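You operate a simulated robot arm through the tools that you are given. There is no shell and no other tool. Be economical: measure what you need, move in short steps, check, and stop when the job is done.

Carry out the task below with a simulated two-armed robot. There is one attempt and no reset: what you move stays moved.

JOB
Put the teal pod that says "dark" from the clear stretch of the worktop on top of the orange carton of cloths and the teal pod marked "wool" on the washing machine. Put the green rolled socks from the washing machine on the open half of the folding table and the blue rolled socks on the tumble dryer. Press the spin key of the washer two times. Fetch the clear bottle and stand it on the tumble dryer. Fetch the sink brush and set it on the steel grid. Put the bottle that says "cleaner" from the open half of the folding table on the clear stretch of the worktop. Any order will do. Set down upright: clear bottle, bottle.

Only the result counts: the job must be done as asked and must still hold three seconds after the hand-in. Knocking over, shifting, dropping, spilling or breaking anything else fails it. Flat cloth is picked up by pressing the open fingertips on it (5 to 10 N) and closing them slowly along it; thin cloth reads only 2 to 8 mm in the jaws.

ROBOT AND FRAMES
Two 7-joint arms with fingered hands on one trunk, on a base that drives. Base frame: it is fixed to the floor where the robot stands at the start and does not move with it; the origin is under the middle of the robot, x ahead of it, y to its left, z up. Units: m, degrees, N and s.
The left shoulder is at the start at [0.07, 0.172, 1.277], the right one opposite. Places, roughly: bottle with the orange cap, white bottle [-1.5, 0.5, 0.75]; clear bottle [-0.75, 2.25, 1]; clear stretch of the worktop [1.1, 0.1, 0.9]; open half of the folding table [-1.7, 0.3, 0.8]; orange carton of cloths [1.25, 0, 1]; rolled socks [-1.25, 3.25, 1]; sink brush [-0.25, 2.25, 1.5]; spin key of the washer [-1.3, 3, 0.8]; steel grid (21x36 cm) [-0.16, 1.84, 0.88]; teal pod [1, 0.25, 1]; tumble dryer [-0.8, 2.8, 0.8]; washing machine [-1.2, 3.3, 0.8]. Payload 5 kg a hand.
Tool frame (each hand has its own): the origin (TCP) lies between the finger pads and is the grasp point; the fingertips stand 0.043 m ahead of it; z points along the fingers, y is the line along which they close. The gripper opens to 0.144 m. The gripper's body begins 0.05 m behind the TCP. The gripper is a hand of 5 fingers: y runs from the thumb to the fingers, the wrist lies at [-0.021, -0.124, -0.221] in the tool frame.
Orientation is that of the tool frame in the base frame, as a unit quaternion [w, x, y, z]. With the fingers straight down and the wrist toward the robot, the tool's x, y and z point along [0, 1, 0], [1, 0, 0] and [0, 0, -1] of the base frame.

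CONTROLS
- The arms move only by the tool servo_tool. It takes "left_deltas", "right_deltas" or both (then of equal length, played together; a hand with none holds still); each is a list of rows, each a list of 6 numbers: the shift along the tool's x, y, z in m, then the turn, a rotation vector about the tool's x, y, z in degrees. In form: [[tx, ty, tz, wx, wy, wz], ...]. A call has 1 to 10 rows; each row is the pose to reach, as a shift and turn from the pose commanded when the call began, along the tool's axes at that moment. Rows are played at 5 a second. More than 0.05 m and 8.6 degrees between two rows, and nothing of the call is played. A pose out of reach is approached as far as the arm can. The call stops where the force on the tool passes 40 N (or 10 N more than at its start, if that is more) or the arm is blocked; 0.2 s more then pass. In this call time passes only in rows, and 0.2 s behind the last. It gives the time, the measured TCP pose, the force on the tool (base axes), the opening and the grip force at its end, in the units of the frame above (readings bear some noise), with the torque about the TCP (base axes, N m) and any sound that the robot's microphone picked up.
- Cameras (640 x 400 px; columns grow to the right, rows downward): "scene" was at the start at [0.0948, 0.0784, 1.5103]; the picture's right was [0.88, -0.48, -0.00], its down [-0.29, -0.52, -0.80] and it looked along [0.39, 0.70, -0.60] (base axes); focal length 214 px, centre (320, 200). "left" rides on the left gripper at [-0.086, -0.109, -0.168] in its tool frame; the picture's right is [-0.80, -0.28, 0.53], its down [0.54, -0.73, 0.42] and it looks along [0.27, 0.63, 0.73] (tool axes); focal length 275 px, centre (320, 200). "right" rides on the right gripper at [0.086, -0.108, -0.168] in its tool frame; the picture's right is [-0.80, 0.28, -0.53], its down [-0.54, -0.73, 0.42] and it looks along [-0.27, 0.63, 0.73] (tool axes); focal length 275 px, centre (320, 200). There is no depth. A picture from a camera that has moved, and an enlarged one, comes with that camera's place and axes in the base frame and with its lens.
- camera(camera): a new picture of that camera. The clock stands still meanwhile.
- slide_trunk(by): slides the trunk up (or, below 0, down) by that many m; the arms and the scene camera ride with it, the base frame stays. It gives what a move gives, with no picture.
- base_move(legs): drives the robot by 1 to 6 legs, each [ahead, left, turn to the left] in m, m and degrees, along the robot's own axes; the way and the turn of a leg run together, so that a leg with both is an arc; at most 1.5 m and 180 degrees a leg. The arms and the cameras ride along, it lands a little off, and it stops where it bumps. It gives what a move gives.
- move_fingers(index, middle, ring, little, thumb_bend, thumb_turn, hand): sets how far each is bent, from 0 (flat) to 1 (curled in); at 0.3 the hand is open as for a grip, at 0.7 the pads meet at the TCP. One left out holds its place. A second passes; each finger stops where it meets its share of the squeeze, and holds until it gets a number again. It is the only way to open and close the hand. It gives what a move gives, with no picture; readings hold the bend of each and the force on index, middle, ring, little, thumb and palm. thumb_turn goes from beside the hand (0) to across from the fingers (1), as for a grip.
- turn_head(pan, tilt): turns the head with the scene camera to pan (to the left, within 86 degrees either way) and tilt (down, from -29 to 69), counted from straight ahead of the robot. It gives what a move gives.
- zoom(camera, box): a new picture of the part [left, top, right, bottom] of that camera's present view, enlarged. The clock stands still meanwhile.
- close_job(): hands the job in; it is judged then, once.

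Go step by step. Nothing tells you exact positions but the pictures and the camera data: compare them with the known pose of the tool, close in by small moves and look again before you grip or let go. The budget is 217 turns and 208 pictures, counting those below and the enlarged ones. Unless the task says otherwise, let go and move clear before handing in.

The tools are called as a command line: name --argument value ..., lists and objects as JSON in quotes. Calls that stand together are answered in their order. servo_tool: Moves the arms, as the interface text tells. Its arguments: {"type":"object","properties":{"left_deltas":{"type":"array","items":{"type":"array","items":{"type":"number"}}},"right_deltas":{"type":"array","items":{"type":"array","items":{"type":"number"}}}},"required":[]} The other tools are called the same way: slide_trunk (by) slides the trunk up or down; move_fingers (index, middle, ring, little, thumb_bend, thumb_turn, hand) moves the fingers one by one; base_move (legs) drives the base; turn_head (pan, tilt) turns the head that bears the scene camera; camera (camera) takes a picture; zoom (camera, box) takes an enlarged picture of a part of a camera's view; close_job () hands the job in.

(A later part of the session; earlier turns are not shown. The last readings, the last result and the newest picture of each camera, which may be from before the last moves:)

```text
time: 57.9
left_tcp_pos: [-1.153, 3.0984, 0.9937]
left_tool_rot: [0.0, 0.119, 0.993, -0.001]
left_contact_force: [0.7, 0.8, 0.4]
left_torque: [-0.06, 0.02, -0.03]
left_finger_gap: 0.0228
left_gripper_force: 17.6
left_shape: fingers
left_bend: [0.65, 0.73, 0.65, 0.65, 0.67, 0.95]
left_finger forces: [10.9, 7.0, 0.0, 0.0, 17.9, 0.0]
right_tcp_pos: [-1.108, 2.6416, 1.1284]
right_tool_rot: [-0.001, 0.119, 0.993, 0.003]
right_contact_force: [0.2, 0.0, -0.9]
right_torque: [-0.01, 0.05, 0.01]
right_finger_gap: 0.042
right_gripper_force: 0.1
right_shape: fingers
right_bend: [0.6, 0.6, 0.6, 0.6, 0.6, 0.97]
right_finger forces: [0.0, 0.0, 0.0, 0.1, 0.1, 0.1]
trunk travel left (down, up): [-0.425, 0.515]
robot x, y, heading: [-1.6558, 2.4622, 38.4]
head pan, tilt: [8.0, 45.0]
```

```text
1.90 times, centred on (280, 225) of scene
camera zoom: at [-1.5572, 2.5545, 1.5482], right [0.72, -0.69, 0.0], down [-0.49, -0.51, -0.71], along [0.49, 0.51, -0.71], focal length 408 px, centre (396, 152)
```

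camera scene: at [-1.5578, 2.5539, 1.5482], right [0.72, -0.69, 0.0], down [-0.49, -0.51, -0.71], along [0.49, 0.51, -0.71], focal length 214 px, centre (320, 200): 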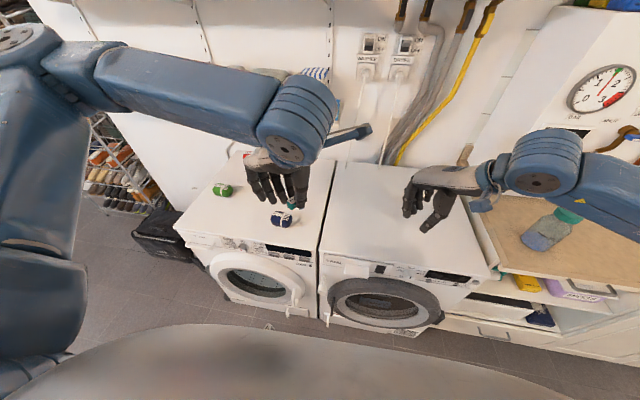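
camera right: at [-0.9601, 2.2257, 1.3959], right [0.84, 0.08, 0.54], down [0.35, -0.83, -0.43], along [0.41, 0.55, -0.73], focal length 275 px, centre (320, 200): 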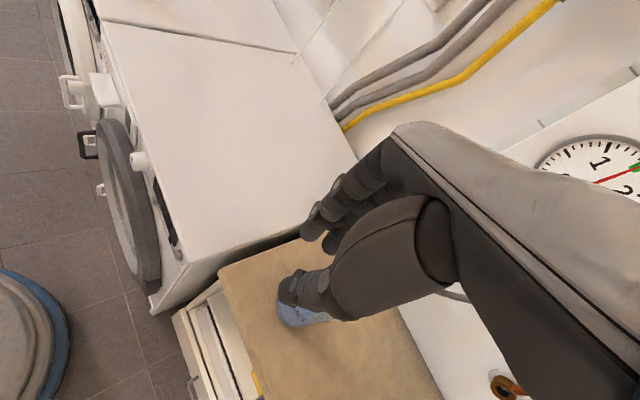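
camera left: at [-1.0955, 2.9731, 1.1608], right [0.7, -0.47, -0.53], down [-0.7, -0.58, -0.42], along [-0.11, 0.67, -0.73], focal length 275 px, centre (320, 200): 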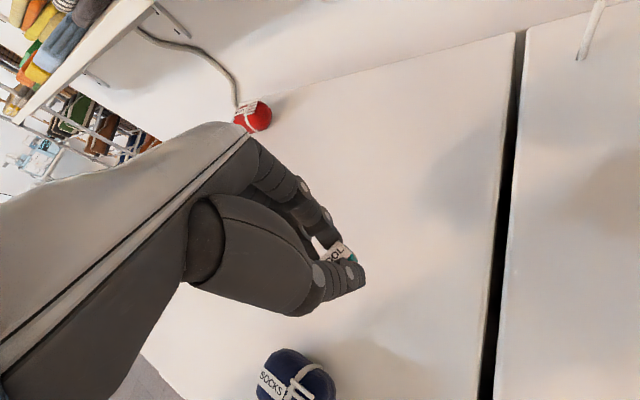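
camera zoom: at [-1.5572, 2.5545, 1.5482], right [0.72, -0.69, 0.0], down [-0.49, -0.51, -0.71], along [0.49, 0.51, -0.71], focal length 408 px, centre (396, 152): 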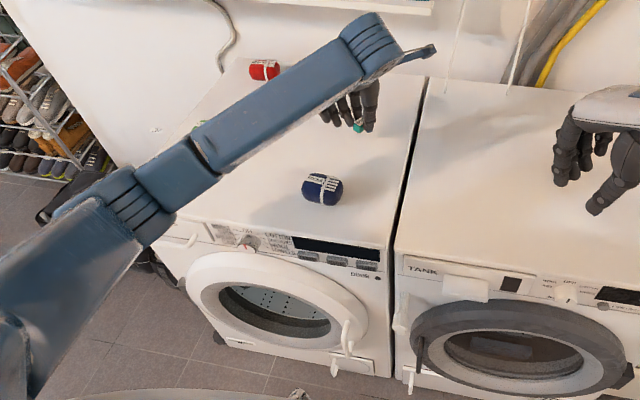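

servo_tool --left_deltas '[[0, 0, 0.02, 0, 0, 0], [0, 0, 0.035, 0, 0, 0], [0, 0, 0.04, 0, 0, 0], [0, 0, 0.044, 0, 0, 0], [0, 0, 0.048, 0, 0, 0]]'

zoom --camera "left" --box '[260, 180, 420, 330]'

```text
time: 59.1
left_tcp_pos: [-1.1553, 3.0973, 0.9452]
left_tool_rot: [-0.001, 0.118, 0.993, -0.001]
left_contact_force: [0.5, 0.2, -0.8]
left_torque: [-0.01, 0.04, 0.01]
left_finger_gap: 0.023
left_gripper_force: 17.8
left_shape: fingers
left_bend: [0.65, 0.73, 0.65, 0.65, 0.67, 0.95]
left_finger forces: [11.0, 7.0, 0.0, 0.0, 17.9, 0.0]
right_tcp_pos: [-1.1091, 2.6402, 1.1289]
right_tool_rot: [0.0, 0.119, 0.993, 0.003]
right_contact_force: [-0.5, 0.1, -0.3]
right_torque: [0.01, -0.02, 0.01]
right_finger_gap: 0.0426
right_gripper_force: 0.1
right_shape: fingers
right_bend: [0.6, 0.6, 0.6, 0.6, 0.6, 0.97]
right_finger forces: [0.0, 0.0, 0.0, 0.1, 0.1, 0.1]
trunk travel left (down, up): [-0.425, 0.515]
robot x, y, heading: [-1.6579, 2.4587, 38.3]
head pan, tilt: [8.0, 45.0]
```

```text
2.67 times, centred on (340, 255) of left
camera zoom: at [-1.0976, 2.9726, 1.1134], right [0.7, -0.47, -0.53], down [-0.7, -0.58, -0.42], along [-0.11, 0.67, -0.73], focal length 734 px, centre (267, 53)
```

zoom: 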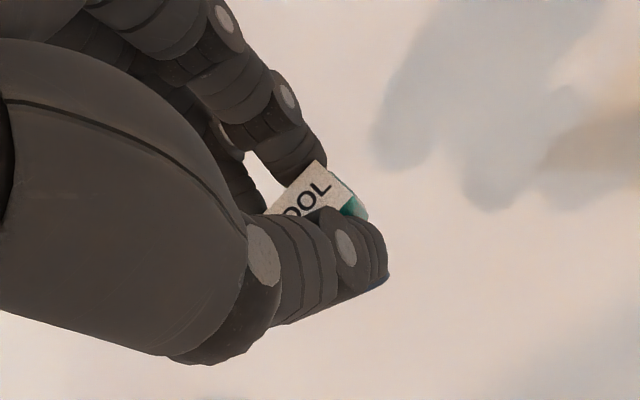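

servo_tool --left_deltas '[[0, 0, 0.004, 0, 0, 0], [0, 0, 0.008, 0, 0, 0], [0, 0, 0.012, 0, 0, 0]]'

zoom --camera "scene" --box '[260, 130, 340, 190]'

```text
time: 59.9
left_tcp_pos: [-1.1543, 3.0982, 0.9322]
left_tool_rot: [-0.001, 0.12, 0.993, -0.002]
left_contact_force: [-0.4, -1.0, -0.5]
left_torque: [0.01, -0.03, -0.02]
left_finger_gap: 0.023
left_gripper_force: 17.9
left_shape: fingers
left_bend: [0.65, 0.73, 0.65, 0.65, 0.67, 0.95]
left_finger forces: [10.8, 7.0, 0.0, 0.1, 17.9, 0.0]
right_tcp_pos: [-1.1088, 2.6417, 1.1289]
right_tool_rot: [0.001, 0.12, 0.993, 0.003]
right_contact_force: [-0.2, 0.6, 0.5]
right_torque: [0.01, 0.0, 0.0]
right_finger_gap: 0.0422
right_gripper_force: 0.1
right_shape: fingers
right_bend: [0.6, 0.6, 0.6, 0.6, 0.6, 0.97]
right_finger forces: [0.1, 0.1, 0.0, 0.0, 0.1, 0.0]
trunk travel left (down, up): [-0.425, 0.515]
robot x, y, heading: [-1.6521, 2.4592, 38.3]
head pan, tilt: [8.0, 45.0]
```

```text
6.67 times, centred on (300, 160) of scene
camera zoom: at [-1.5578, 2.5538, 1.5482], right [0.72, -0.69, 0.0], down [-0.49, -0.51, -0.71], along [0.49, 0.51, -0.71], focal length 1430 px, centre (453, 467)
```

zoom: 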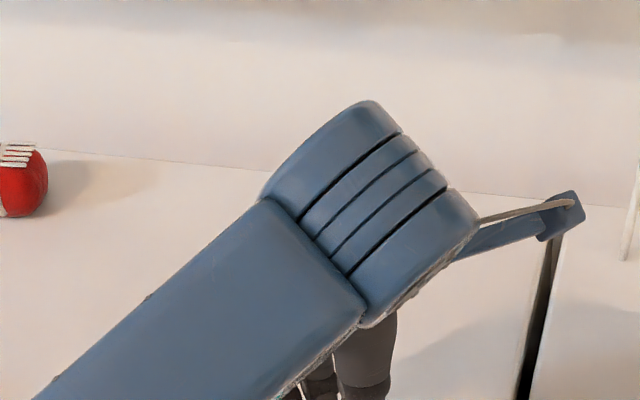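

servo_tool --left_deltas '[[0, 0, 0.004, 0, 0, 0], [0, 0, 0.008, 0, 0, 0], [0, 0, 0.011, 0, 0, 0], [0, 0, 0.014, 0, 0, 0]]'

camera --camera "left"

```text
time: 60.9
left_tcp_pos: [-1.1553, 3.0973, 0.9188]
left_tool_rot: [0.0, 0.12, 0.993, -0.001]
left_contact_force: [0.1, 0.1, -0.3]
left_torque: [-0.02, -0.02, 0.01]
left_finger_gap: 0.023
left_gripper_force: 18.0
left_shape: fingers
left_bend: [0.65, 0.73, 0.65, 0.65, 0.67, 0.95]
left_finger forces: [10.9, 7.0, 0.0, 0.1, 17.8, 0.0]
right_tcp_pos: [-1.1086, 2.6413, 1.1284]
right_tool_rot: [0.0, 0.12, 0.993, 0.002]
right_contact_force: [0.0, 0.4, 0.6]
right_torque: [0.0, 0.03, -0.03]
right_finger_gap: 0.0425
right_gripper_force: 0.0
right_shape: fingers
right_bend: [0.6, 0.6, 0.6, 0.6, 0.6, 0.97]
right_finger forces: [0.1, 0.0, 0.0, 0.1, 0.0, 0.1]
trunk travel left (down, up): [-0.425, 0.515]
robot x, y, heading: [-1.6567, 2.4609, 38.3]
head pan, tilt: [8.0, 45.0]
```

```text
147 pictures are left
camera left: at [-1.0974, 2.9727, 1.0871], right [0.7, -0.47, -0.54], down [-0.7, -0.58, -0.42], along [-0.11, 0.67, -0.73], focal length 275 px, centre (320, 200)
```

left: 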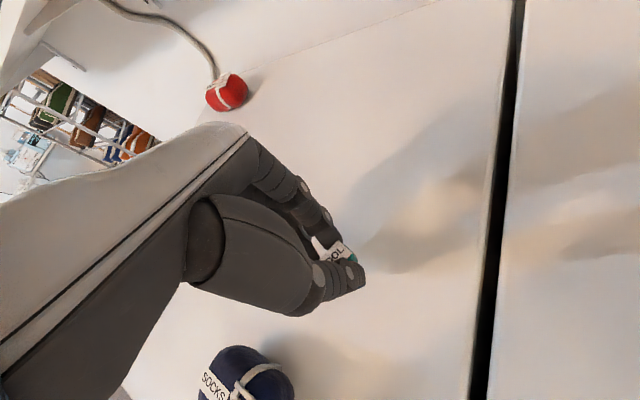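

servo_tool --left_deltas '[[0, 0, 0.004, 0, 0, 0], [0, 0, 0.007, 0, 0, 0], [0, 0, 0.01, 0, 0, 0], [0, 0, 0.012, 0, 0, 0]]'

```text
time: 61.9
left_tcp_pos: [-1.1557, 3.0979, 0.9062]
left_tool_rot: [-0.001, 0.119, 0.993, -0.002]
left_contact_force: [-0.5, 0.0, -1.7]
left_torque: [0.03, 0.0, 0.02]
left_finger_gap: 0.0232
left_gripper_force: 18.0
left_shape: fingers
left_bend: [0.65, 0.73, 0.65, 0.65, 0.67, 0.95]
left_finger forces: [10.9, 7.0, 0.0, 0.0, 17.9, 0.0]
right_tcp_pos: [-1.1087, 2.6403, 1.1282]
right_tool_rot: [0.0, 0.118, 0.993, 0.004]
right_contact_force: [-0.4, 0.3, -0.2]
right_torque: [-0.02, -0.03, 0.0]
right_finger_gap: 0.0427
right_gripper_force: 0.1
right_shape: fingers
right_bend: [0.6, 0.6, 0.6, 0.6, 0.6, 0.97]
right_finger forces: [0.0, 0.0, 0.0, 0.0, 0.0, 0.0]
trunk travel left (down, up): [-0.425, 0.515]
robot x, y, heading: [-1.6579, 2.4617, 38.3]
head pan, tilt: [8.0, 45.0]
```

servo_tool --left_deltas '[[0, 0, 0.003, 0, 0, 0], [0, 0, 0.006, 0, 0, 0], [0, 0, 0.009, 0, 0, 0], [0, 0, 0.012, 0, 0, 0]]'

camera --camera "left"

```text
time: 62.9
left_tcp_pos: [-1.1568, 3.0981, 0.898]
left_tool_rot: [0.001, 0.12, 0.993, 0.001]
left_contact_force: [-4.7, 2.2, 21.3]
left_torque: [-0.12, -0.22, 0.0]
left_finger_gap: 0.0229
left_gripper_force: 22.3
left_shape: fingers
left_bend: [0.64, 0.72, 0.65, 0.65, 0.68, 0.95]
left_finger forces: [15.3, 9.1, 0.1, 0.1, 20.9, 0.0]
right_tcp_pos: [-1.1101, 2.6402, 1.1304]
right_tool_rot: [0.0, 0.118, 0.993, 0.003]
right_contact_force: [-0.5, -1.0, 0.3]
right_torque: [0.01, -0.01, 0.0]
right_finger_gap: 0.0423
right_gripper_force: 0.1
right_shape: fingers
right_bend: [0.6, 0.6, 0.6, 0.6, 0.6, 0.97]
right_finger forces: [0.1, 0.0, 0.0, 0.0, 0.0, 0.0]
trunk travel left (down, up): [-0.425, 0.515]
robot x, y, heading: [-1.6544, 2.462, 38.4]
head pan, tilt: [8.0, 45.0]
```

```text
146 pictures are left
camera left: at [-1.0992, 2.9723, 1.0668], right [0.71, -0.46, -0.53], down [-0.7, -0.58, -0.42], along [-0.11, 0.67, -0.73], focal length 275 px, centre (320, 200)
```

left: 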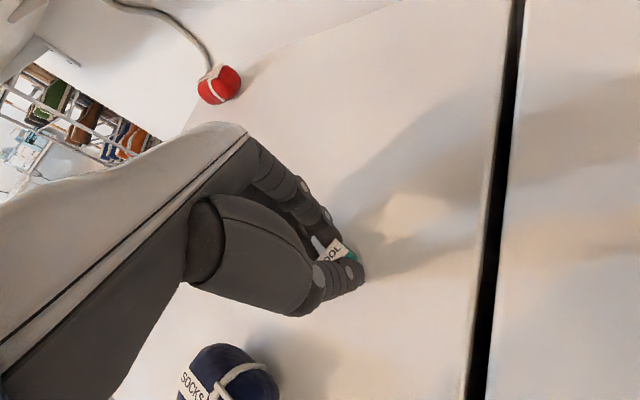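

In contact with the washer top (z≈0.85). Releasing WOOL.

servo_tool --left_deltas '[[0, 0, -0.004, 0, 0, 0]]'

move_fingers --hand "left" --index 0.6 --middle 0.6 --ring 0.6 --little 0.6 --thumb_bend 0.6

servo_tool --left_deltas '[[0, 0, -0.02, 0, 0, 0], [0, 0, -0.05, 0, 0, 0], [0, 0, -0.09, 0, 0, 0], [0, 0, -0.13, 0, 0, 0], [0, 0, -0.17, 0, 0, 0]]'

camera --camera "left"

```text
time: 63.3
left_tcp_pos: [-1.1555, 3.0965, 0.8994]
left_tool_rot: [-0.001, 0.12, 0.993, -0.001]
left_contact_force: [-2.1, 1.0, 12.1]
left_torque: [-0.11, -0.14, 0.0]
left_finger_gap: 0.0227
left_gripper_force: 20.5
left_shape: fingers
left_bend: [0.64, 0.72, 0.65, 0.65, 0.68, 0.95]
left_finger forces: [13.5, 7.7, 0.1, 0.0, 19.8, 0.0]
right_tcp_pos: [-1.1089, 2.6389, 1.1292]
right_tool_rot: [0.0, 0.12, 0.993, 0.003]
right_contact_force: [0.1, -1.0, 0.5]
right_torque: [-0.02, 0.02, 0.03]
right_finger_gap: 0.0422
right_gripper_force: 0.0
right_shape: fingers
right_bend: [0.6, 0.6, 0.6, 0.6, 0.6, 0.97]
right_finger forces: [0.0, 0.1, 0.0, 0.0, 0.1, 0.0]
trunk travel left (down, up): [-0.425, 0.515]
robot x, y, heading: [-1.6535, 2.4613, 38.1]
head pan, tilt: [8.0, 45.0]
```

```text
time: 64.3
left_tcp_pos: [-1.1557, 3.0975, 0.8993]
left_tool_rot: [-0.001, 0.12, 0.993, -0.002]
left_contact_force: [-0.4, -0.7, 0.1]
left_torque: [-0.01, -0.01, 0.0]
left_finger_gap: 0.0419
left_gripper_force: 0.1
left_shape: fingers
left_bend: [0.6, 0.6, 0.6, 0.6, 0.6, 0.97]
left_finger forces: [0.0, 0.0, 0.0, 0.0, 0.0, 0.1]
right_tcp_pos: [-1.1084, 2.6403, 1.1289]
right_tool_rot: [0.0, 0.119, 0.993, 0.004]
right_contact_force: [0.0, 0.5, 0.0]
right_torque: [0.0, -0.03, -0.01]
right_finger_gap: 0.0422
right_gripper_force: 0.1
right_shape: fingers
right_bend: [0.6, 0.6, 0.6, 0.6, 0.6, 0.97]
right_finger forces: [0.1, 0.0, 0.0, 0.0, 0.1, 0.0]
trunk travel left (down, up): [-0.425, 0.515]
robot x, y, heading: [-1.6527, 2.4599, 38.1]
head pan, tilt: [8.0, 45.0]
```

```text
time: 65.5
left_tcp_pos: [-1.154, 3.0971, 1.0679]
left_tool_rot: [-0.002, 0.119, 0.993, -0.002]
left_contact_force: [-0.5, -0.4, -0.1]
left_torque: [0.02, -0.01, 0.02]
left_finger_gap: 0.0422
left_gripper_force: 0.1
left_shape: fingers
left_bend: [0.6, 0.6, 0.6, 0.6, 0.6, 0.97]
left_finger forces: [0.0, 0.0, 0.0, 0.0, 0.0, 0.0]
right_tcp_pos: [-1.1091, 2.6405, 1.1288]
right_tool_rot: [0.001, 0.12, 0.993, 0.003]
right_contact_force: [-0.1, 0.2, -0.1]
right_torque: [0.04, -0.01, -0.02]
right_finger_gap: 0.0423
right_gripper_force: 0.2
right_shape: fingers
right_bend: [0.6, 0.6, 0.6, 0.6, 0.6, 0.97]
right_finger forces: [0.1, 0.0, 0.0, 0.0, 0.0, 0.0]
trunk travel left (down, up): [-0.425, 0.515]
robot x, y, heading: [-1.6554, 2.4621, 38.5]
head pan, tilt: [8.0, 45.0]
```

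```text
145 pictures are left
camera left: at [-1.0957, 2.9719, 1.2367], right [0.7, -0.47, -0.54], down [-0.7, -0.58, -0.42], along [-0.11, 0.67, -0.73], focal length 275 px, centre (320, 200)
```

left: 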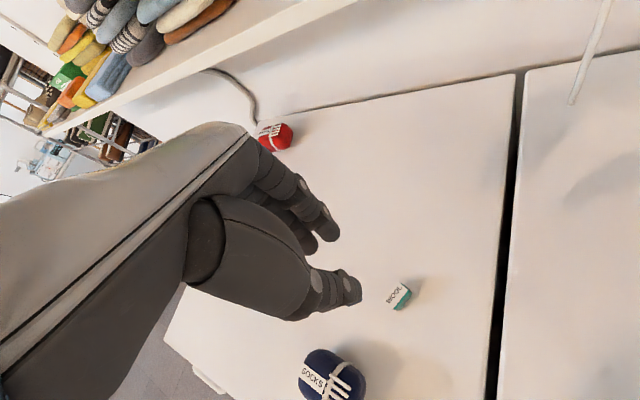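

WOOL stands on the washer. Next the blue socks at about (-1.282, 3.062): I'll turn the left hand to the robot's forward direction, move above and open.

servo_tool --left_deltas '[[0.023, -0.013, 0, 0, 0, 7.6], [0.046, -0.026, 0, 0, 0, 15.2], [0.07, -0.039, 0, 0, 0, 22.8], [0.093, -0.052, 0, 0, 0, 30.4], [0.116, -0.064, 0, 0, 0, 38]]'

move_fingers --hand "left" --index 0.4 --middle 0.4 --ring 0.4 --little 0.4 --thumb_bend 0.4

camera --camera "left"

zoom --camera "scene" --box '[160, 120, 400, 330]'

```text
time: 66.7
left_tcp_pos: [-1.2826, 3.0634, 1.0696]
left_tool_rot: [-0.001, 0.437, 0.899, -0.002]
left_contact_force: [0.1, 0.8, -0.4]
left_torque: [0.0, -0.02, 0.0]
left_finger_gap: 0.0424
left_gripper_force: 0.0
left_shape: fingers
left_bend: [0.6, 0.6, 0.6, 0.6, 0.6, 0.98]
left_finger forces: [0.1, 0.0, 0.0, 0.0, 0.0, 0.0]
right_tcp_pos: [-1.1114, 2.6419, 1.1279]
right_tool_rot: [0.001, 0.12, 0.993, 0.003]
right_contact_force: [-1.5, 0.1, 0.5]
right_torque: [-0.05, -0.05, 0.01]
right_finger_gap: 0.0425
right_gripper_force: 0.0
right_shape: fingers
right_bend: [0.6, 0.6, 0.6, 0.6, 0.6, 0.97]
right_finger forces: [0.0, 0.0, 0.0, 0.0, 0.1, 0.0]
trunk travel left (down, up): [-0.425, 0.515]
robot x, y, heading: [-1.657, 2.4613, 38.6]
head pan, tilt: [8.0, 45.0]
```

```text
time: 67.7
left_tcp_pos: [-1.2819, 3.0628, 1.0707]
left_tool_rot: [-0.002, 0.437, 0.899, -0.002]
left_contact_force: [-1.0, 0.7, -0.1]
left_torque: [-0.02, 0.0, 0.0]
left_finger_gap: 0.1139
left_gripper_force: 0.0
left_shape: fingers
left_bend: [0.4, 0.4, 0.4, 0.4, 0.4, 0.98]
left_finger forces: [0.0, 0.1, 0.0, 0.0, 0.0, 0.0]
right_tcp_pos: [-1.1086, 2.6408, 1.1283]
right_tool_rot: [0.0, 0.119, 0.993, 0.003]
right_contact_force: [0.0, -0.6, 0.4]
right_torque: [0.02, -0.01, -0.02]
right_finger_gap: 0.0424
right_gripper_force: 0.1
right_shape: fingers
right_bend: [0.6, 0.6, 0.6, 0.6, 0.6, 0.97]
right_finger forces: [0.1, 0.1, 0.0, 0.1, 0.1, 0.1]
trunk travel left (down, up): [-0.425, 0.515]
robot x, y, heading: [-1.6561, 2.4616, 38.4]
head pan, tilt: [8.0, 45.0]
```

```text
144 pictures are left
camera left: at [-1.314, 2.9292, 1.2385], right [0.27, -0.8, -0.53], down [-0.91, -0.02, -0.42], along [0.32, 0.6, -0.73], focal length 275 px, centre (320, 200)
```

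left: 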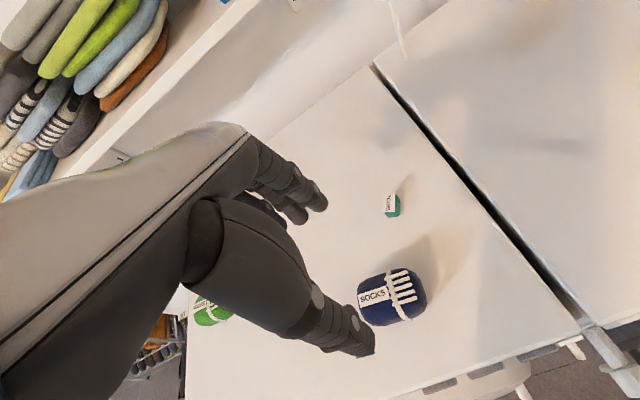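

```text
1.90 times, centred on (280, 225) of scene
camera zoom: at [-1.5581, 2.5538, 1.5482], right [0.72, -0.69, 0.0], down [-0.49, -0.51, -0.71], along [0.49, 0.51, -0.71], focal length 408 px, centre (396, 152)
```

zoom: 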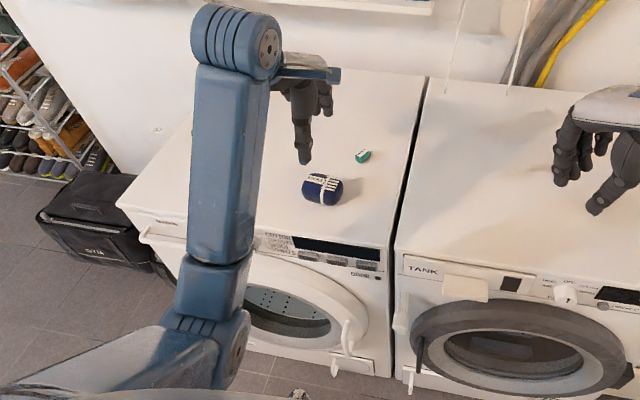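

servo_tool --left_deltas '[[0, 0, 0.04, 0, 0, 8], [0, -0.002, 0.08, 0, 0, 16], [0, -0.002, 0.12, 0, 0, 16], [0, -0.002, 0.14, 0, 0, 16]]'

camera --camera "left"

zoom --camera "scene" --box '[220, 150, 360, 270]'

```text
time: 68.7
left_tcp_pos: [-1.2847, 3.0615, 0.9308]
left_tool_rot: [0.0, 0.558, 0.83, -0.002]
left_contact_force: [0.0, -0.1, -0.1]
left_torque: [0.0, -0.02, -0.02]
left_finger_gap: 0.1143
left_gripper_force: 0.1
left_shape: fingers
left_bend: [0.4, 0.4, 0.4, 0.4, 0.4, 0.98]
left_finger forces: [0.0, 0.1, 0.0, 0.0, 0.0, 0.0]
right_tcp_pos: [-1.1096, 2.6407, 1.1292]
right_tool_rot: [0.001, 0.119, 0.993, 0.003]
right_contact_force: [0.8, -0.5, 0.2]
right_torque: [-0.01, -0.01, 0.0]
right_finger_gap: 0.0422
right_gripper_force: 0.2
right_shape: fingers
right_bend: [0.6, 0.6, 0.6, 0.6, 0.6, 0.97]
right_finger forces: [0.1, 0.0, 0.0, 0.0, 0.0, 0.0]
trunk travel left (down, up): [-0.425, 0.515]
robot x, y, heading: [-1.6543, 2.4674, 38.4]
head pan, tilt: [8.0, 45.0]
```

```text
142 pictures are left
camera left: at [-1.3523, 2.942, 1.0991], right [0.04, -0.85, -0.53], down [-0.88, 0.23, -0.42], along [0.48, 0.48, -0.73], focal length 275 px, centre (320, 200)
```

left: 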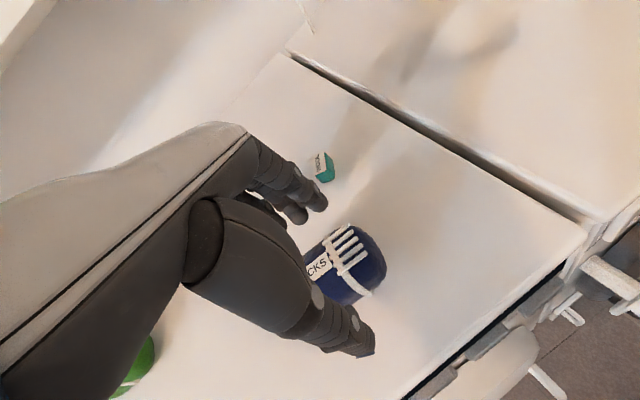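

```text
3.33 times, centred on (290, 210) of scene
camera zoom: at [-1.5582, 2.5541, 1.5483], right [0.72, -0.69, 0.0], down [-0.49, -0.51, -0.71], along [0.49, 0.51, -0.71], focal length 715 px, centre (420, 167)
```

zoom: 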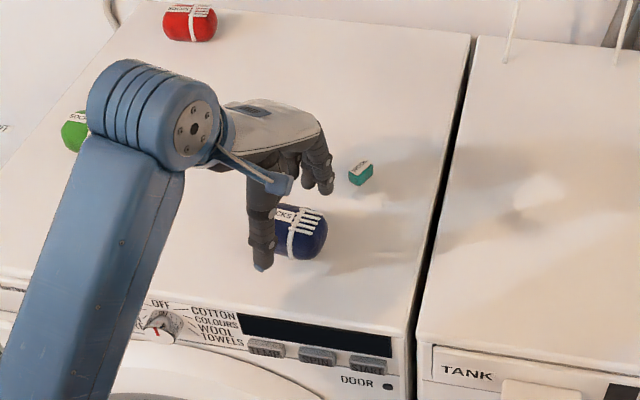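

servo_tool --left_deltas '[[-0.006, 0, 0.012, 0, 0, 0], [-0.006, 0, 0.022, 0, 0, 0]]'

move_fingers --hand "left" --index 0.7 --middle 0.7 --ring 0.7 --little 0.6 --thumb_bend 0.7

zoom --camera "scene" --box '[220, 150, 360, 270]'

camera --camera "left"

```text
time: 69.3
left_tcp_pos: [-1.281, 3.056, 0.9088]
left_tool_rot: [0.0, 0.558, 0.83, -0.002]
left_contact_force: [-0.2, 0.0, 0.1]
left_torque: [-0.03, -0.01, -0.01]
left_finger_gap: 0.1141
left_gripper_force: 0.1
left_shape: fingers
left_bend: [0.4, 0.4, 0.4, 0.4, 0.4, 0.98]
left_finger forces: [0.1, 0.0, 0.0, 0.0, 0.0, 0.0]
right_tcp_pos: [-1.1082, 2.6407, 1.1288]
right_tool_rot: [0.0, 0.119, 0.993, 0.004]
right_contact_force: [0.7, 0.1, 0.5]
right_torque: [0.01, 0.01, 0.03]
right_finger_gap: 0.0426
right_gripper_force: 0.1
right_shape: fingers
right_bend: [0.6, 0.6, 0.6, 0.6, 0.6, 0.97]
right_finger forces: [0.0, 0.1, 0.0, 0.1, 0.1, 0.0]
trunk travel left (down, up): [-0.425, 0.515]
robot x, y, heading: [-1.6549, 2.4585, 38.5]
head pan, tilt: [8.0, 45.0]
```

```text
time: 70.3
left_tcp_pos: [-1.2829, 3.0565, 0.9093]
left_tool_rot: [-0.001, 0.558, 0.83, -0.002]
left_contact_force: [-0.2, -0.5, -0.3]
left_torque: [0.01, 0.0, 0.03]
left_finger_gap: 0.062
left_gripper_force: 22.5
left_shape: fingers
left_bend: [0.57, 0.62, 0.66, 0.6, 0.55, 0.95]
left_finger forces: [9.3, 8.0, 5.1, 0.1, 22.5, 0.1]
right_tcp_pos: [-1.1085, 2.6409, 1.1277]
right_tool_rot: [0.001, 0.119, 0.993, 0.004]
right_contact_force: [-0.1, 0.3, 0.2]
right_torque: [-0.02, -0.02, -0.01]
right_finger_gap: 0.0422
right_gripper_force: 0.1
right_shape: fingers
right_bend: [0.6, 0.6, 0.6, 0.6, 0.6, 0.97]
right_finger forces: [0.0, 0.0, 0.1, 0.0, 0.0, 0.0]
trunk travel left (down, up): [-0.425, 0.515]
robot x, y, heading: [-1.6557, 2.4626, 38.5]
head pan, tilt: [8.0, 45.0]
```

```text
3.33 times, centred on (290, 210) of scene
camera zoom: at [-1.558, 2.5539, 1.5482], right [0.72, -0.69, 0.0], down [-0.49, -0.51, -0.71], along [0.49, 0.51, -0.71], focal length 715 px, centre (420, 167)
```

zoom: 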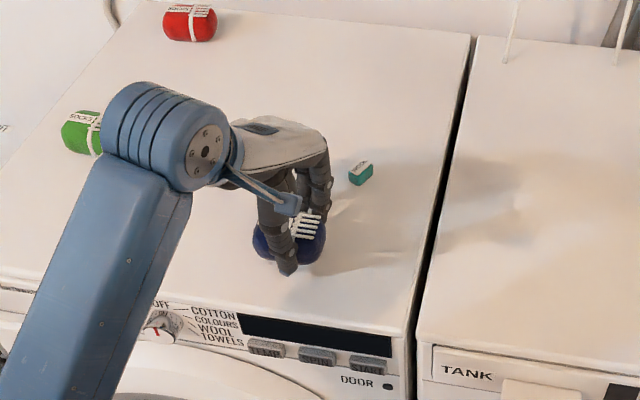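

```text
139 pictures are left
camera left: at [-1.3504, 2.9364, 1.0768], right [0.04, -0.85, -0.53], down [-0.88, 0.23, -0.42], along [0.48, 0.48, -0.73], focal length 275 px, centre (320, 200)
```

left: 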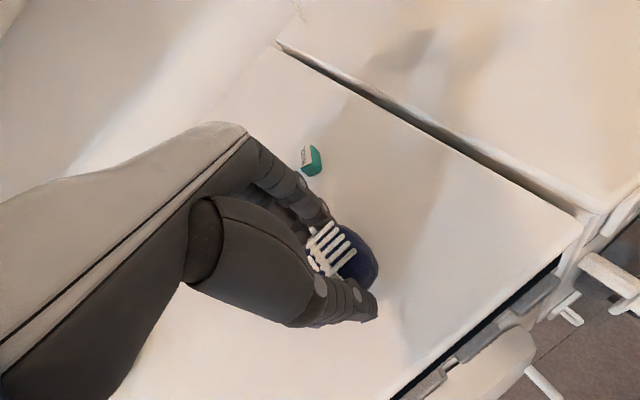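

Blue socks gripped (22 N). I'll lift and carry them over the dryer while the right hand clears aside.

servo_tool --left_deltas '[[0, 0, -0.045, 0, 0, 0], [0, 0, -0.09, 0, 0, 0], [-0.037, 0.024, -0.1, 0, 0, 0], [-0.074, 0.048, -0.1, 0, 0, 0], [-0.111, 0.072, -0.1, 0, 0, 0], [-0.148, 0.096, -0.1, 0, 0, 0], [-0.185, 0.12, -0.1, 0, 0, 0], [-0.222, 0.144, -0.1, 0, 0, 0], [-0.258, 0.167, -0.1, 0, 0, 0]]' --right_deltas '[[-0.03, -0.024, 0, 0, 0, 0], [-0.06, -0.048, 0, 0, 0, 0], [-0.09, -0.07, 0, 0, 0, 0], [-0.119, -0.095, 0, 0, 0, 0], [-0.119, -0.095, 0, 0, 0, 0], [-0.119, -0.095, 0, 0, 0, 0], [-0.119, -0.095, 0, 0, 0, 0], [-0.119, -0.095, 0, 0, 0, 0], [-0.119, -0.095, 0, 0, 0, 0]]'

camera --camera "scene"

camera --camera "left"

```text
time: 72.3
left_tcp_pos: [-1.0277, 2.8781, 1.0083]
left_tool_rot: [-0.001, 0.557, 0.831, -0.002]
left_contact_force: [-0.8, -0.1, -0.8]
left_torque: [0.0, 0.04, 0.0]
left_finger_gap: 0.0619
left_gripper_force: 22.5
left_shape: fingers
left_bend: [0.57, 0.62, 0.66, 0.6, 0.55, 0.95]
left_finger forces: [9.1, 7.9, 5.1, 0.1, 22.3, 0.0]
right_tcp_pos: [-1.0135, 2.5196, 1.1269]
right_tool_rot: [-0.001, 0.12, 0.993, 0.003]
right_contact_force: [0.8, -0.2, -0.3]
right_torque: [0.02, 0.04, 0.0]
right_finger_gap: 0.0422
right_gripper_force: 0.1
right_shape: fingers
right_bend: [0.6, 0.6, 0.6, 0.6, 0.6, 0.98]
right_finger forces: [0.0, 0.0, 0.0, 0.1, 0.0, 0.1]
trunk travel left (down, up): [-0.425, 0.515]
robot x, y, heading: [-1.6562, 2.4657, 38.3]
head pan, tilt: [8.0, 45.0]
```

```text
138 pictures are left
camera scene: at [-1.5561, 2.552, 1.5482], right [0.72, -0.69, 0.0], down [-0.49, -0.51, -0.71], along [0.49, 0.51, -0.71], focal length 214 px, centre (320, 200)
```

scene: 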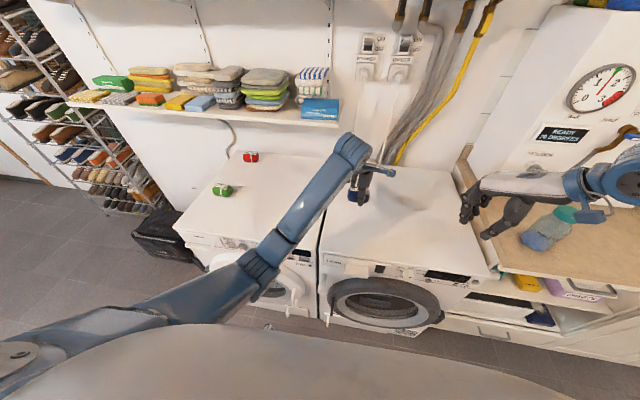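

```text
137 pictures are left
camera left: at [-1.0957, 2.7583, 1.1765], right [0.04, -0.84, -0.53], down [-0.88, 0.23, -0.42], along [0.48, 0.48, -0.73], focal length 275 px, centre (320, 200)
```

left: 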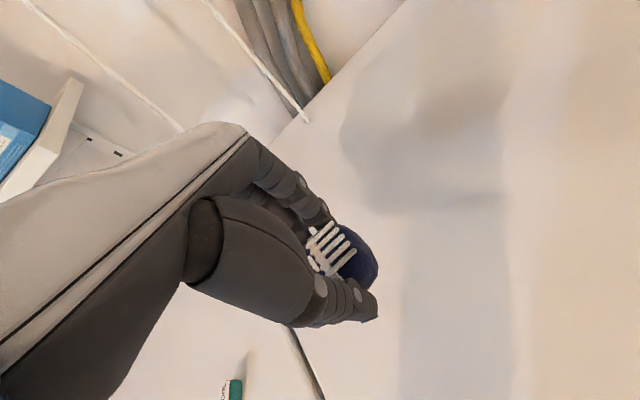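

Over the dryer's left part. Lowering.

servo_tool --left_deltas '[[0, 0, 0.04, 0, 0, 0], [0, 0, 0.08, 0, 0, 0], [0, 0, 0.087, 0, 0, 0], [0, 0, 0.092, 0, 0, 0], [0, 0, 0.096, 0, 0, 0], [0, 0, 0.099, 0, 0, 0]]'

camera --camera "left"

```text
time: 73.7
left_tcp_pos: [-1.0288, 2.8811, 0.9087]
left_tool_rot: [-0.001, 0.557, 0.83, -0.002]
left_contact_force: [-1.3, -0.8, -0.8]
left_torque: [0.0, -0.05, 0.01]
left_finger_gap: 0.0619
left_gripper_force: 21.7
left_shape: fingers
left_bend: [0.57, 0.62, 0.66, 0.6, 0.55, 0.95]
left_finger forces: [9.2, 7.9, 5.1, 0.1, 22.2, 0.2]
right_tcp_pos: [-1.0148, 2.5224, 1.1284]
right_tool_rot: [0.0, 0.12, 0.993, 0.002]
right_contact_force: [-0.6, 0.5, -0.4]
right_torque: [0.03, 0.02, -0.04]
right_finger_gap: 0.0426
right_gripper_force: 0.1
right_shape: fingers
right_bend: [0.6, 0.6, 0.6, 0.6, 0.6, 0.98]
right_finger forces: [0.1, 0.1, 0.0, 0.1, 0.1, 0.1]
trunk travel left (down, up): [-0.425, 0.515]
robot x, y, heading: [-1.6569, 2.4625, 37.9]
head pan, tilt: [8.0, 45.0]
```

```text
136 pictures are left
camera left: at [-1.0977, 2.7607, 1.0767], right [0.04, -0.85, -0.53], down [-0.88, 0.23, -0.42], along [0.48, 0.48, -0.73], focal length 275 px, centre (320, 200)
```

left: 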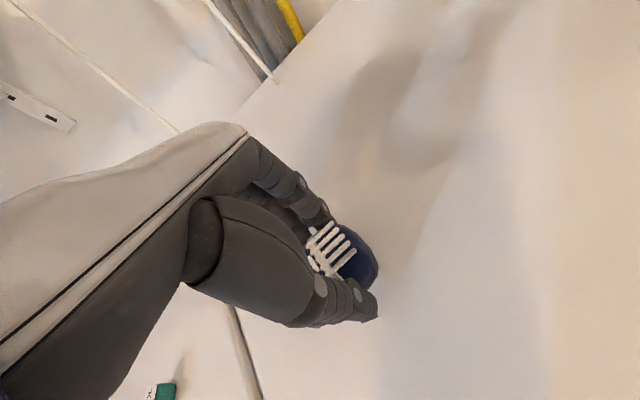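

servo_tool --left_deltas '[[0, 0, 0.002, 0, 0, 0], [0, 0, 0.004, 0, 0, 0], [0, 0, 0.006, 0, 0, 0], [0, 0, 0.008, 0, 0, 0]]'

```text
time: 74.7
left_tcp_pos: [-1.0287, 2.8794, 0.9048]
left_tool_rot: [0.002, 0.558, 0.83, 0.001]
left_contact_force: [3.0, 3.8, 25.7]
left_torque: [0.12, -0.11, -0.05]
left_finger_gap: 0.0607
left_gripper_force: 22.9
left_shape: fingers
left_bend: [0.57, 0.63, 0.66, 0.6, 0.56, 0.95]
left_finger forces: [10.4, 9.2, 6.3, 0.0, 20.6, 0.0]
right_tcp_pos: [-1.0161, 2.521, 1.1285]
right_tool_rot: [0.001, 0.119, 0.993, 0.003]
right_contact_force: [-0.2, 0.0, 0.2]
right_torque: [-0.01, 0.01, 0.01]
right_finger_gap: 0.0423
right_gripper_force: 0.1
right_shape: fingers
right_bend: [0.6, 0.6, 0.6, 0.6, 0.6, 0.98]
right_finger forces: [0.0, 0.1, 0.1, 0.1, 0.1, 0.0]
trunk travel left (down, up): [-0.425, 0.515]
robot x, y, heading: [-1.6567, 2.4609, 38.4]
head pan, tilt: [8.0, 45.0]
```

servo_tool --left_deltas '[[0, 0, -0.006, 0, 0, 0]]'

move_fingers --hand "left" --index 0.45 --middle 0.45 --ring 0.45 --little 0.45 --thumb_bend 0.45

servo_tool --left_deltas '[[0, 0, -0.03, 0, 0, 0], [0, 0, -0.07, 0, 0, 0], [0, 0, -0.11, 0, 0, 0], [0, 0, -0.15, 0, 0, 0]]'

camera --camera "left"

```text
time: 75.1
left_tcp_pos: [-1.0305, 2.881, 0.9058]
left_tool_rot: [-0.002, 0.558, 0.83, -0.002]
left_contact_force: [3.6, 1.8, 8.6]
left_torque: [0.15, -0.29, 0.0]
left_finger_gap: 0.0608
left_gripper_force: 22.7
left_shape: fingers
left_bend: [0.57, 0.63, 0.66, 0.6, 0.56, 0.95]
left_finger forces: [10.7, 8.6, 5.5, 0.1, 20.5, 0.1]
right_tcp_pos: [-1.0142, 2.5206, 1.1275]
right_tool_rot: [0.0, 0.119, 0.993, 0.003]
right_contact_force: [0.6, -0.3, -0.6]
right_torque: [0.0, 0.0, 0.0]
right_finger_gap: 0.0422
right_gripper_force: 0.1
right_shape: fingers
right_bend: [0.6, 0.6, 0.6, 0.6, 0.6, 0.98]
right_finger forces: [0.0, 0.0, 0.0, 0.0, 0.0, 0.0]
trunk travel left (down, up): [-0.425, 0.515]
robot x, y, heading: [-1.6535, 2.4619, 38.2]
head pan, tilt: [8.0, 45.0]
```

```text
time: 76.1
left_tcp_pos: [-1.0301, 2.8811, 0.9067]
left_tool_rot: [0.0, 0.557, 0.831, -0.002]
left_contact_force: [0.4, 0.0, -0.8]
left_torque: [-0.02, 0.02, -0.01]
left_finger_gap: 0.0961
left_gripper_force: 0.0
left_shape: fingers
left_bend: [0.45, 0.45, 0.45, 0.45, 0.45, 0.97]
left_finger forces: [0.0, 0.0, 0.0, 0.1, 0.1, 0.0]
right_tcp_pos: [-1.0153, 2.522, 1.1268]
right_tool_rot: [0.0, 0.119, 0.993, 0.003]
right_contact_force: [-0.9, -0.6, -0.4]
right_torque: [0.01, -0.01, -0.03]
right_finger_gap: 0.0424
right_gripper_force: 0.0
right_shape: fingers
right_bend: [0.6, 0.6, 0.6, 0.6, 0.6, 0.98]
right_finger forces: [0.0, 0.1, 0.0, 0.1, 0.0, 0.0]
trunk travel left (down, up): [-0.425, 0.515]
robot x, y, heading: [-1.6572, 2.4591, 38.4]
head pan, tilt: [8.0, 45.0]
```

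```text
time: 77.1
left_tcp_pos: [-1.0285, 2.8823, 1.0577]
left_tool_rot: [-0.001, 0.557, 0.831, -0.002]
left_contact_force: [0.2, -0.6, -0.6]
left_torque: [0.03, -0.01, -0.01]
left_finger_gap: 0.0966
left_gripper_force: 0.1
left_shape: fingers
left_bend: [0.45, 0.45, 0.45, 0.45, 0.45, 0.97]
left_finger forces: [0.0, 0.0, 0.0, 0.0, 0.0, 0.0]
right_tcp_pos: [-1.0143, 2.5217, 1.1278]
right_tool_rot: [0.0, 0.12, 0.993, 0.004]
right_contact_force: [0.0, -0.7, -0.8]
right_torque: [0.01, 0.0, -0.04]
right_finger_gap: 0.0423
right_gripper_force: 0.1
right_shape: fingers
right_bend: [0.6, 0.6, 0.6, 0.6, 0.6, 0.98]
right_finger forces: [0.0, 0.0, 0.1, 0.0, 0.1, 0.0]
trunk travel left (down, up): [-0.425, 0.515]
robot x, y, heading: [-1.6563, 2.4627, 38.0]
head pan, tilt: [8.0, 45.0]
```

```text
135 pictures are left
camera left: at [-1.0967, 2.7616, 1.2253], right [0.04, -0.85, -0.53], down [-0.88, 0.23, -0.42], along [0.48, 0.48, -0.73], focal length 275 px, centre (320, 200)
```

left: 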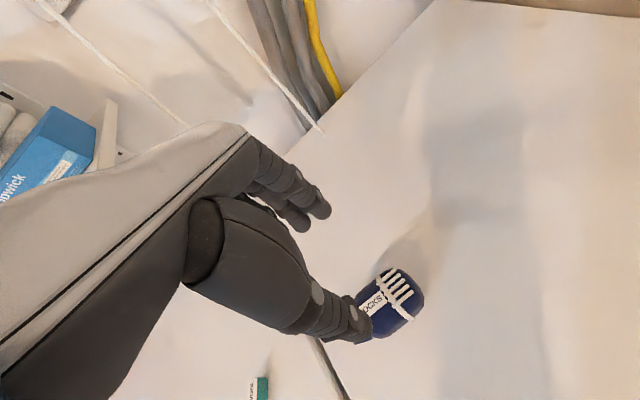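

Blue socks are on the dryer. Now I'll look at the washer's panel for the spin key.

servo_tool --left_deltas '[[0.04, -0.02, -0.02, 0, 0, 0], [0.08, -0.04, -0.04, 0, 0, 0], [0.12, -0.06, -0.05, 0, 0, 0], [0.16, -0.08, -0.05, 0, 0, 0], [0.2, -0.09, -0.05, 0, 0, 0], [0.24, -0.1, -0.05, 0, 0, 0]]'

zoom --camera "scene" --box '[180, 210, 340, 310]'

camera --camera "scene"

```text
time: 78.5
left_tcp_pos: [-1.2144, 3.0637, 1.1071]
left_tool_rot: [0.0, 0.558, 0.83, -0.002]
left_contact_force: [-0.7, 0.1, 1.0]
left_torque: [-0.02, -0.02, -0.02]
left_finger_gap: 0.0962
left_gripper_force: 0.0
left_shape: fingers
left_bend: [0.45, 0.45, 0.45, 0.45, 0.45, 0.98]
left_finger forces: [0.0, 0.0, 0.1, 0.0, 0.0, 0.1]
right_tcp_pos: [-1.0157, 2.5227, 1.129]
right_tool_rot: [0.002, 0.119, 0.993, 0.003]
right_contact_force: [0.1, 0.3, 0.9]
right_torque: [-0.02, -0.06, -0.02]
right_finger_gap: 0.0426
right_gripper_force: 0.2
right_shape: fingers
right_bend: [0.6, 0.6, 0.6, 0.6, 0.6, 0.98]
right_finger forces: [0.0, 0.0, 0.0, 0.0, 0.0, 0.0]
trunk travel left (down, up): [-0.425, 0.515]
robot x, y, heading: [-1.6543, 2.4611, 38.0]
head pan, tilt: [8.0, 45.0]
```

```text
4.00 times, centred on (260, 260) of scene
camera zoom: at [-1.5594, 2.5555, 1.5482], right [0.72, -0.69, 0.0], down [-0.49, -0.51, -0.71], along [0.49, 0.51, -0.71], focal length 858 px, centre (560, -40)
```

zoom: 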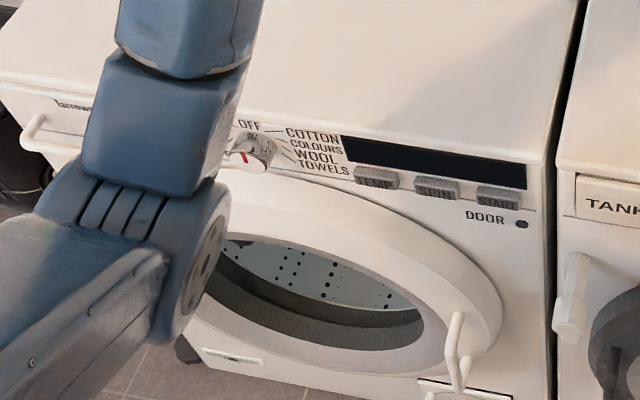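

```text
133 pictures are left
camera scene: at [-1.5594, 2.5555, 1.5482], right [0.72, -0.69, 0.0], down [-0.49, -0.51, -0.71], along [0.49, 0.51, -0.71], focal length 214 px, centre (320, 200)
```

scene: 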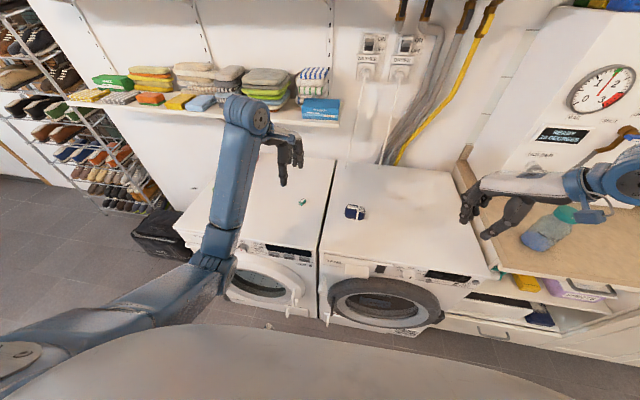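

The SPIN key is on the washer's front panel at about (-1.334, 2.971, 0.756), between TEMP and START. I'll strafe left 0.3 so the left hand can get the green socks and the right hand the key.

base_move --legs '[[0, 0.3, 0]]'

camera --camera "left"

camera --camera "scene"

```text
time: 80.5
left_tcp_pos: [-1.3974, 3.294, 1.1076]
left_tool_rot: [-0.001, 0.557, 0.831, -0.002]
left_contact_force: [0.5, -0.6, 0.5]
left_torque: [0.02, 0.02, 0.0]
left_finger_gap: 0.0961
left_gripper_force: 0.1
left_shape: fingers
left_bend: [0.45, 0.45, 0.45, 0.45, 0.45, 0.98]
left_finger forces: [0.0, 0.0, 0.1, 0.0, 0.1, 0.0]
right_tcp_pos: [-1.1977, 2.754, 1.1268]
right_tool_rot: [0.0, 0.118, 0.993, 0.003]
right_contact_force: [-0.2, -0.4, 0.2]
right_torque: [0.01, 0.01, -0.01]
right_finger_gap: 0.0424
right_gripper_force: 0.1
right_shape: fingers
right_bend: [0.6, 0.6, 0.6, 0.6, 0.6, 0.98]
right_finger forces: [0.1, 0.0, 0.0, 0.0, 0.1, 0.1]
trunk travel left (down, up): [-0.425, 0.515]
robot x, y, heading: [-1.8396, 2.6929, 38.3]
head pan, tilt: [8.0, 45.0]
```

```text
132 pictures are left
camera left: at [-1.4653, 3.174, 1.2751], right [0.04, -0.85, -0.53], down [-0.88, 0.22, -0.42], along [0.48, 0.48, -0.73], focal length 275 px, centre (320, 200)
```

left: 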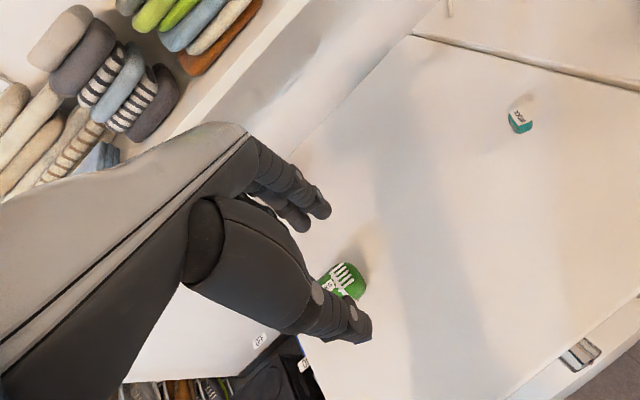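

```text
131 pictures are left
camera scene: at [-1.7406, 2.7841, 1.5482], right [0.73, -0.69, 0.0], down [-0.49, -0.51, -0.71], along [0.49, 0.51, -0.71], focal length 214 px, centre (320, 200)
```

scene: 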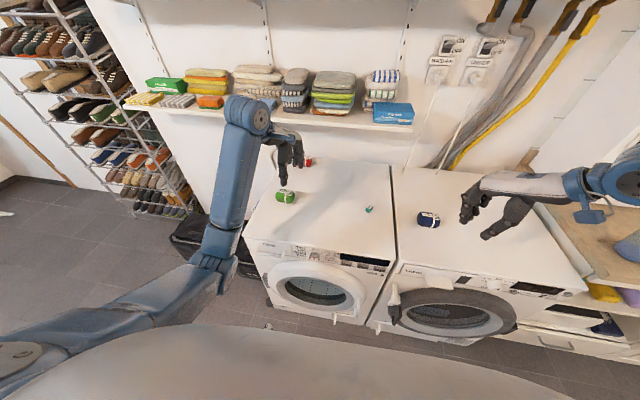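

move_fingers --hand "left" --index 0.4 --middle 0.4 --ring 0.4 --little 0.4 --thumb_bend 0.4

servo_tool --left_deltas '[[0.025, 0.02, 0.03, 0, 0, 0], [0.05, 0.04, 0.06, 0, 0, 0], [0.074, 0.06, 0.09, 0, 0, 0], [0.074, 0.06, 0.13, 0, 0, 0], [0.074, 0.06, 0.165, 0, 0, 0]]'

camera --camera "left"

zoom --camera "scene" --box '[220, 130, 360, 270]'

```text
time: 81.5
left_tcp_pos: [-1.3983, 3.2951, 1.1062]
left_tool_rot: [-0.001, 0.557, 0.831, -0.002]
left_contact_force: [0.7, 0.9, -0.3]
left_torque: [0.02, 0.01, 0.01]
left_finger_gap: 0.1141
left_gripper_force: 0.0
left_shape: fingers
left_bend: [0.4, 0.4, 0.4, 0.4, 0.4, 0.98]
left_finger forces: [0.1, 0.0, 0.0, 0.0, 0.0, 0.1]
right_tcp_pos: [-1.1985, 2.7536, 1.127]
right_tool_rot: [0.0, 0.118, 0.993, 0.003]
right_contact_force: [0.6, 0.7, -0.3]
right_torque: [0.0, 0.0, -0.03]
right_finger_gap: 0.0427
right_gripper_force: 0.0
right_shape: fingers
right_bend: [0.6, 0.6, 0.6, 0.6, 0.6, 0.98]
right_finger forces: [0.0, 0.0, 0.0, 0.1, 0.0, 0.1]
trunk travel left (down, up): [-0.425, 0.515]
robot x, y, heading: [-1.8329, 2.6965, 38.6]
head pan, tilt: [8.0, 45.0]
```

```text
time: 82.7
left_tcp_pos: [-1.3696, 3.3842, 0.9422]
left_tool_rot: [0.0, 0.557, 0.831, -0.002]
left_contact_force: [1.1, 0.3, 0.7]
left_torque: [0.0, 0.0, 0.01]
left_finger_gap: 0.1142
left_gripper_force: 0.1
left_shape: fingers
left_bend: [0.4, 0.4, 0.4, 0.4, 0.4, 0.98]
left_finger forces: [0.0, 0.1, 0.1, 0.0, 0.0, 0.0]
right_tcp_pos: [-1.1978, 2.7551, 1.1271]
right_tool_rot: [0.001, 0.118, 0.993, 0.002]
right_contact_force: [0.2, -0.2, 0.6]
right_torque: [-0.01, -0.02, 0.03]
right_finger_gap: 0.0422
right_gripper_force: 0.1
right_shape: fingers
right_bend: [0.6, 0.6, 0.6, 0.6, 0.6, 0.98]
right_finger forces: [0.0, 0.0, 0.1, 0.0, 0.1, 0.1]
trunk travel left (down, up): [-0.425, 0.515]
robot x, y, heading: [-1.8384, 2.6962, 38.4]
head pan, tilt: [8.0, 45.0]
```

```text
130 pictures are left
camera left: at [-1.4371, 3.2647, 1.1103], right [0.04, -0.85, -0.53], down [-0.88, 0.22, -0.42], along [0.48, 0.48, -0.73], focal length 275 px, centre (320, 200)
```

left: 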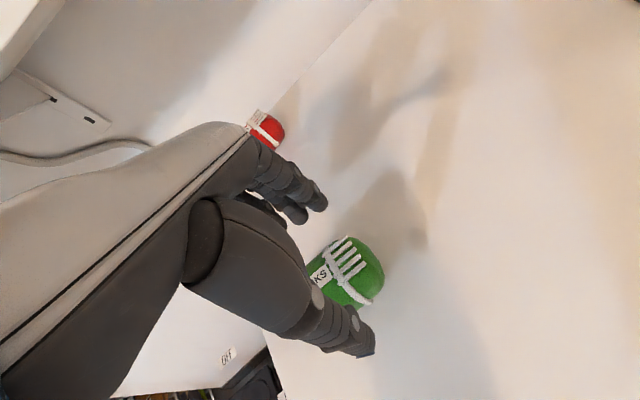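

```text
2.86 times, centred on (290, 200) of scene
camera zoom: at [-1.7412, 2.785, 1.5483], right [0.73, -0.69, 0.0], down [-0.49, -0.51, -0.71], along [0.49, 0.51, -0.71], focal length 613 px, centre (406, 200)
```

zoom: 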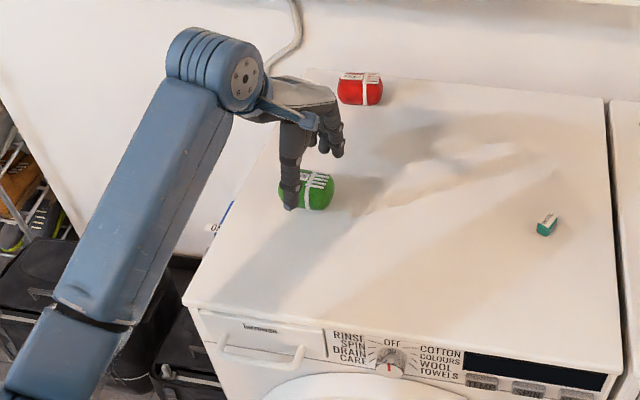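

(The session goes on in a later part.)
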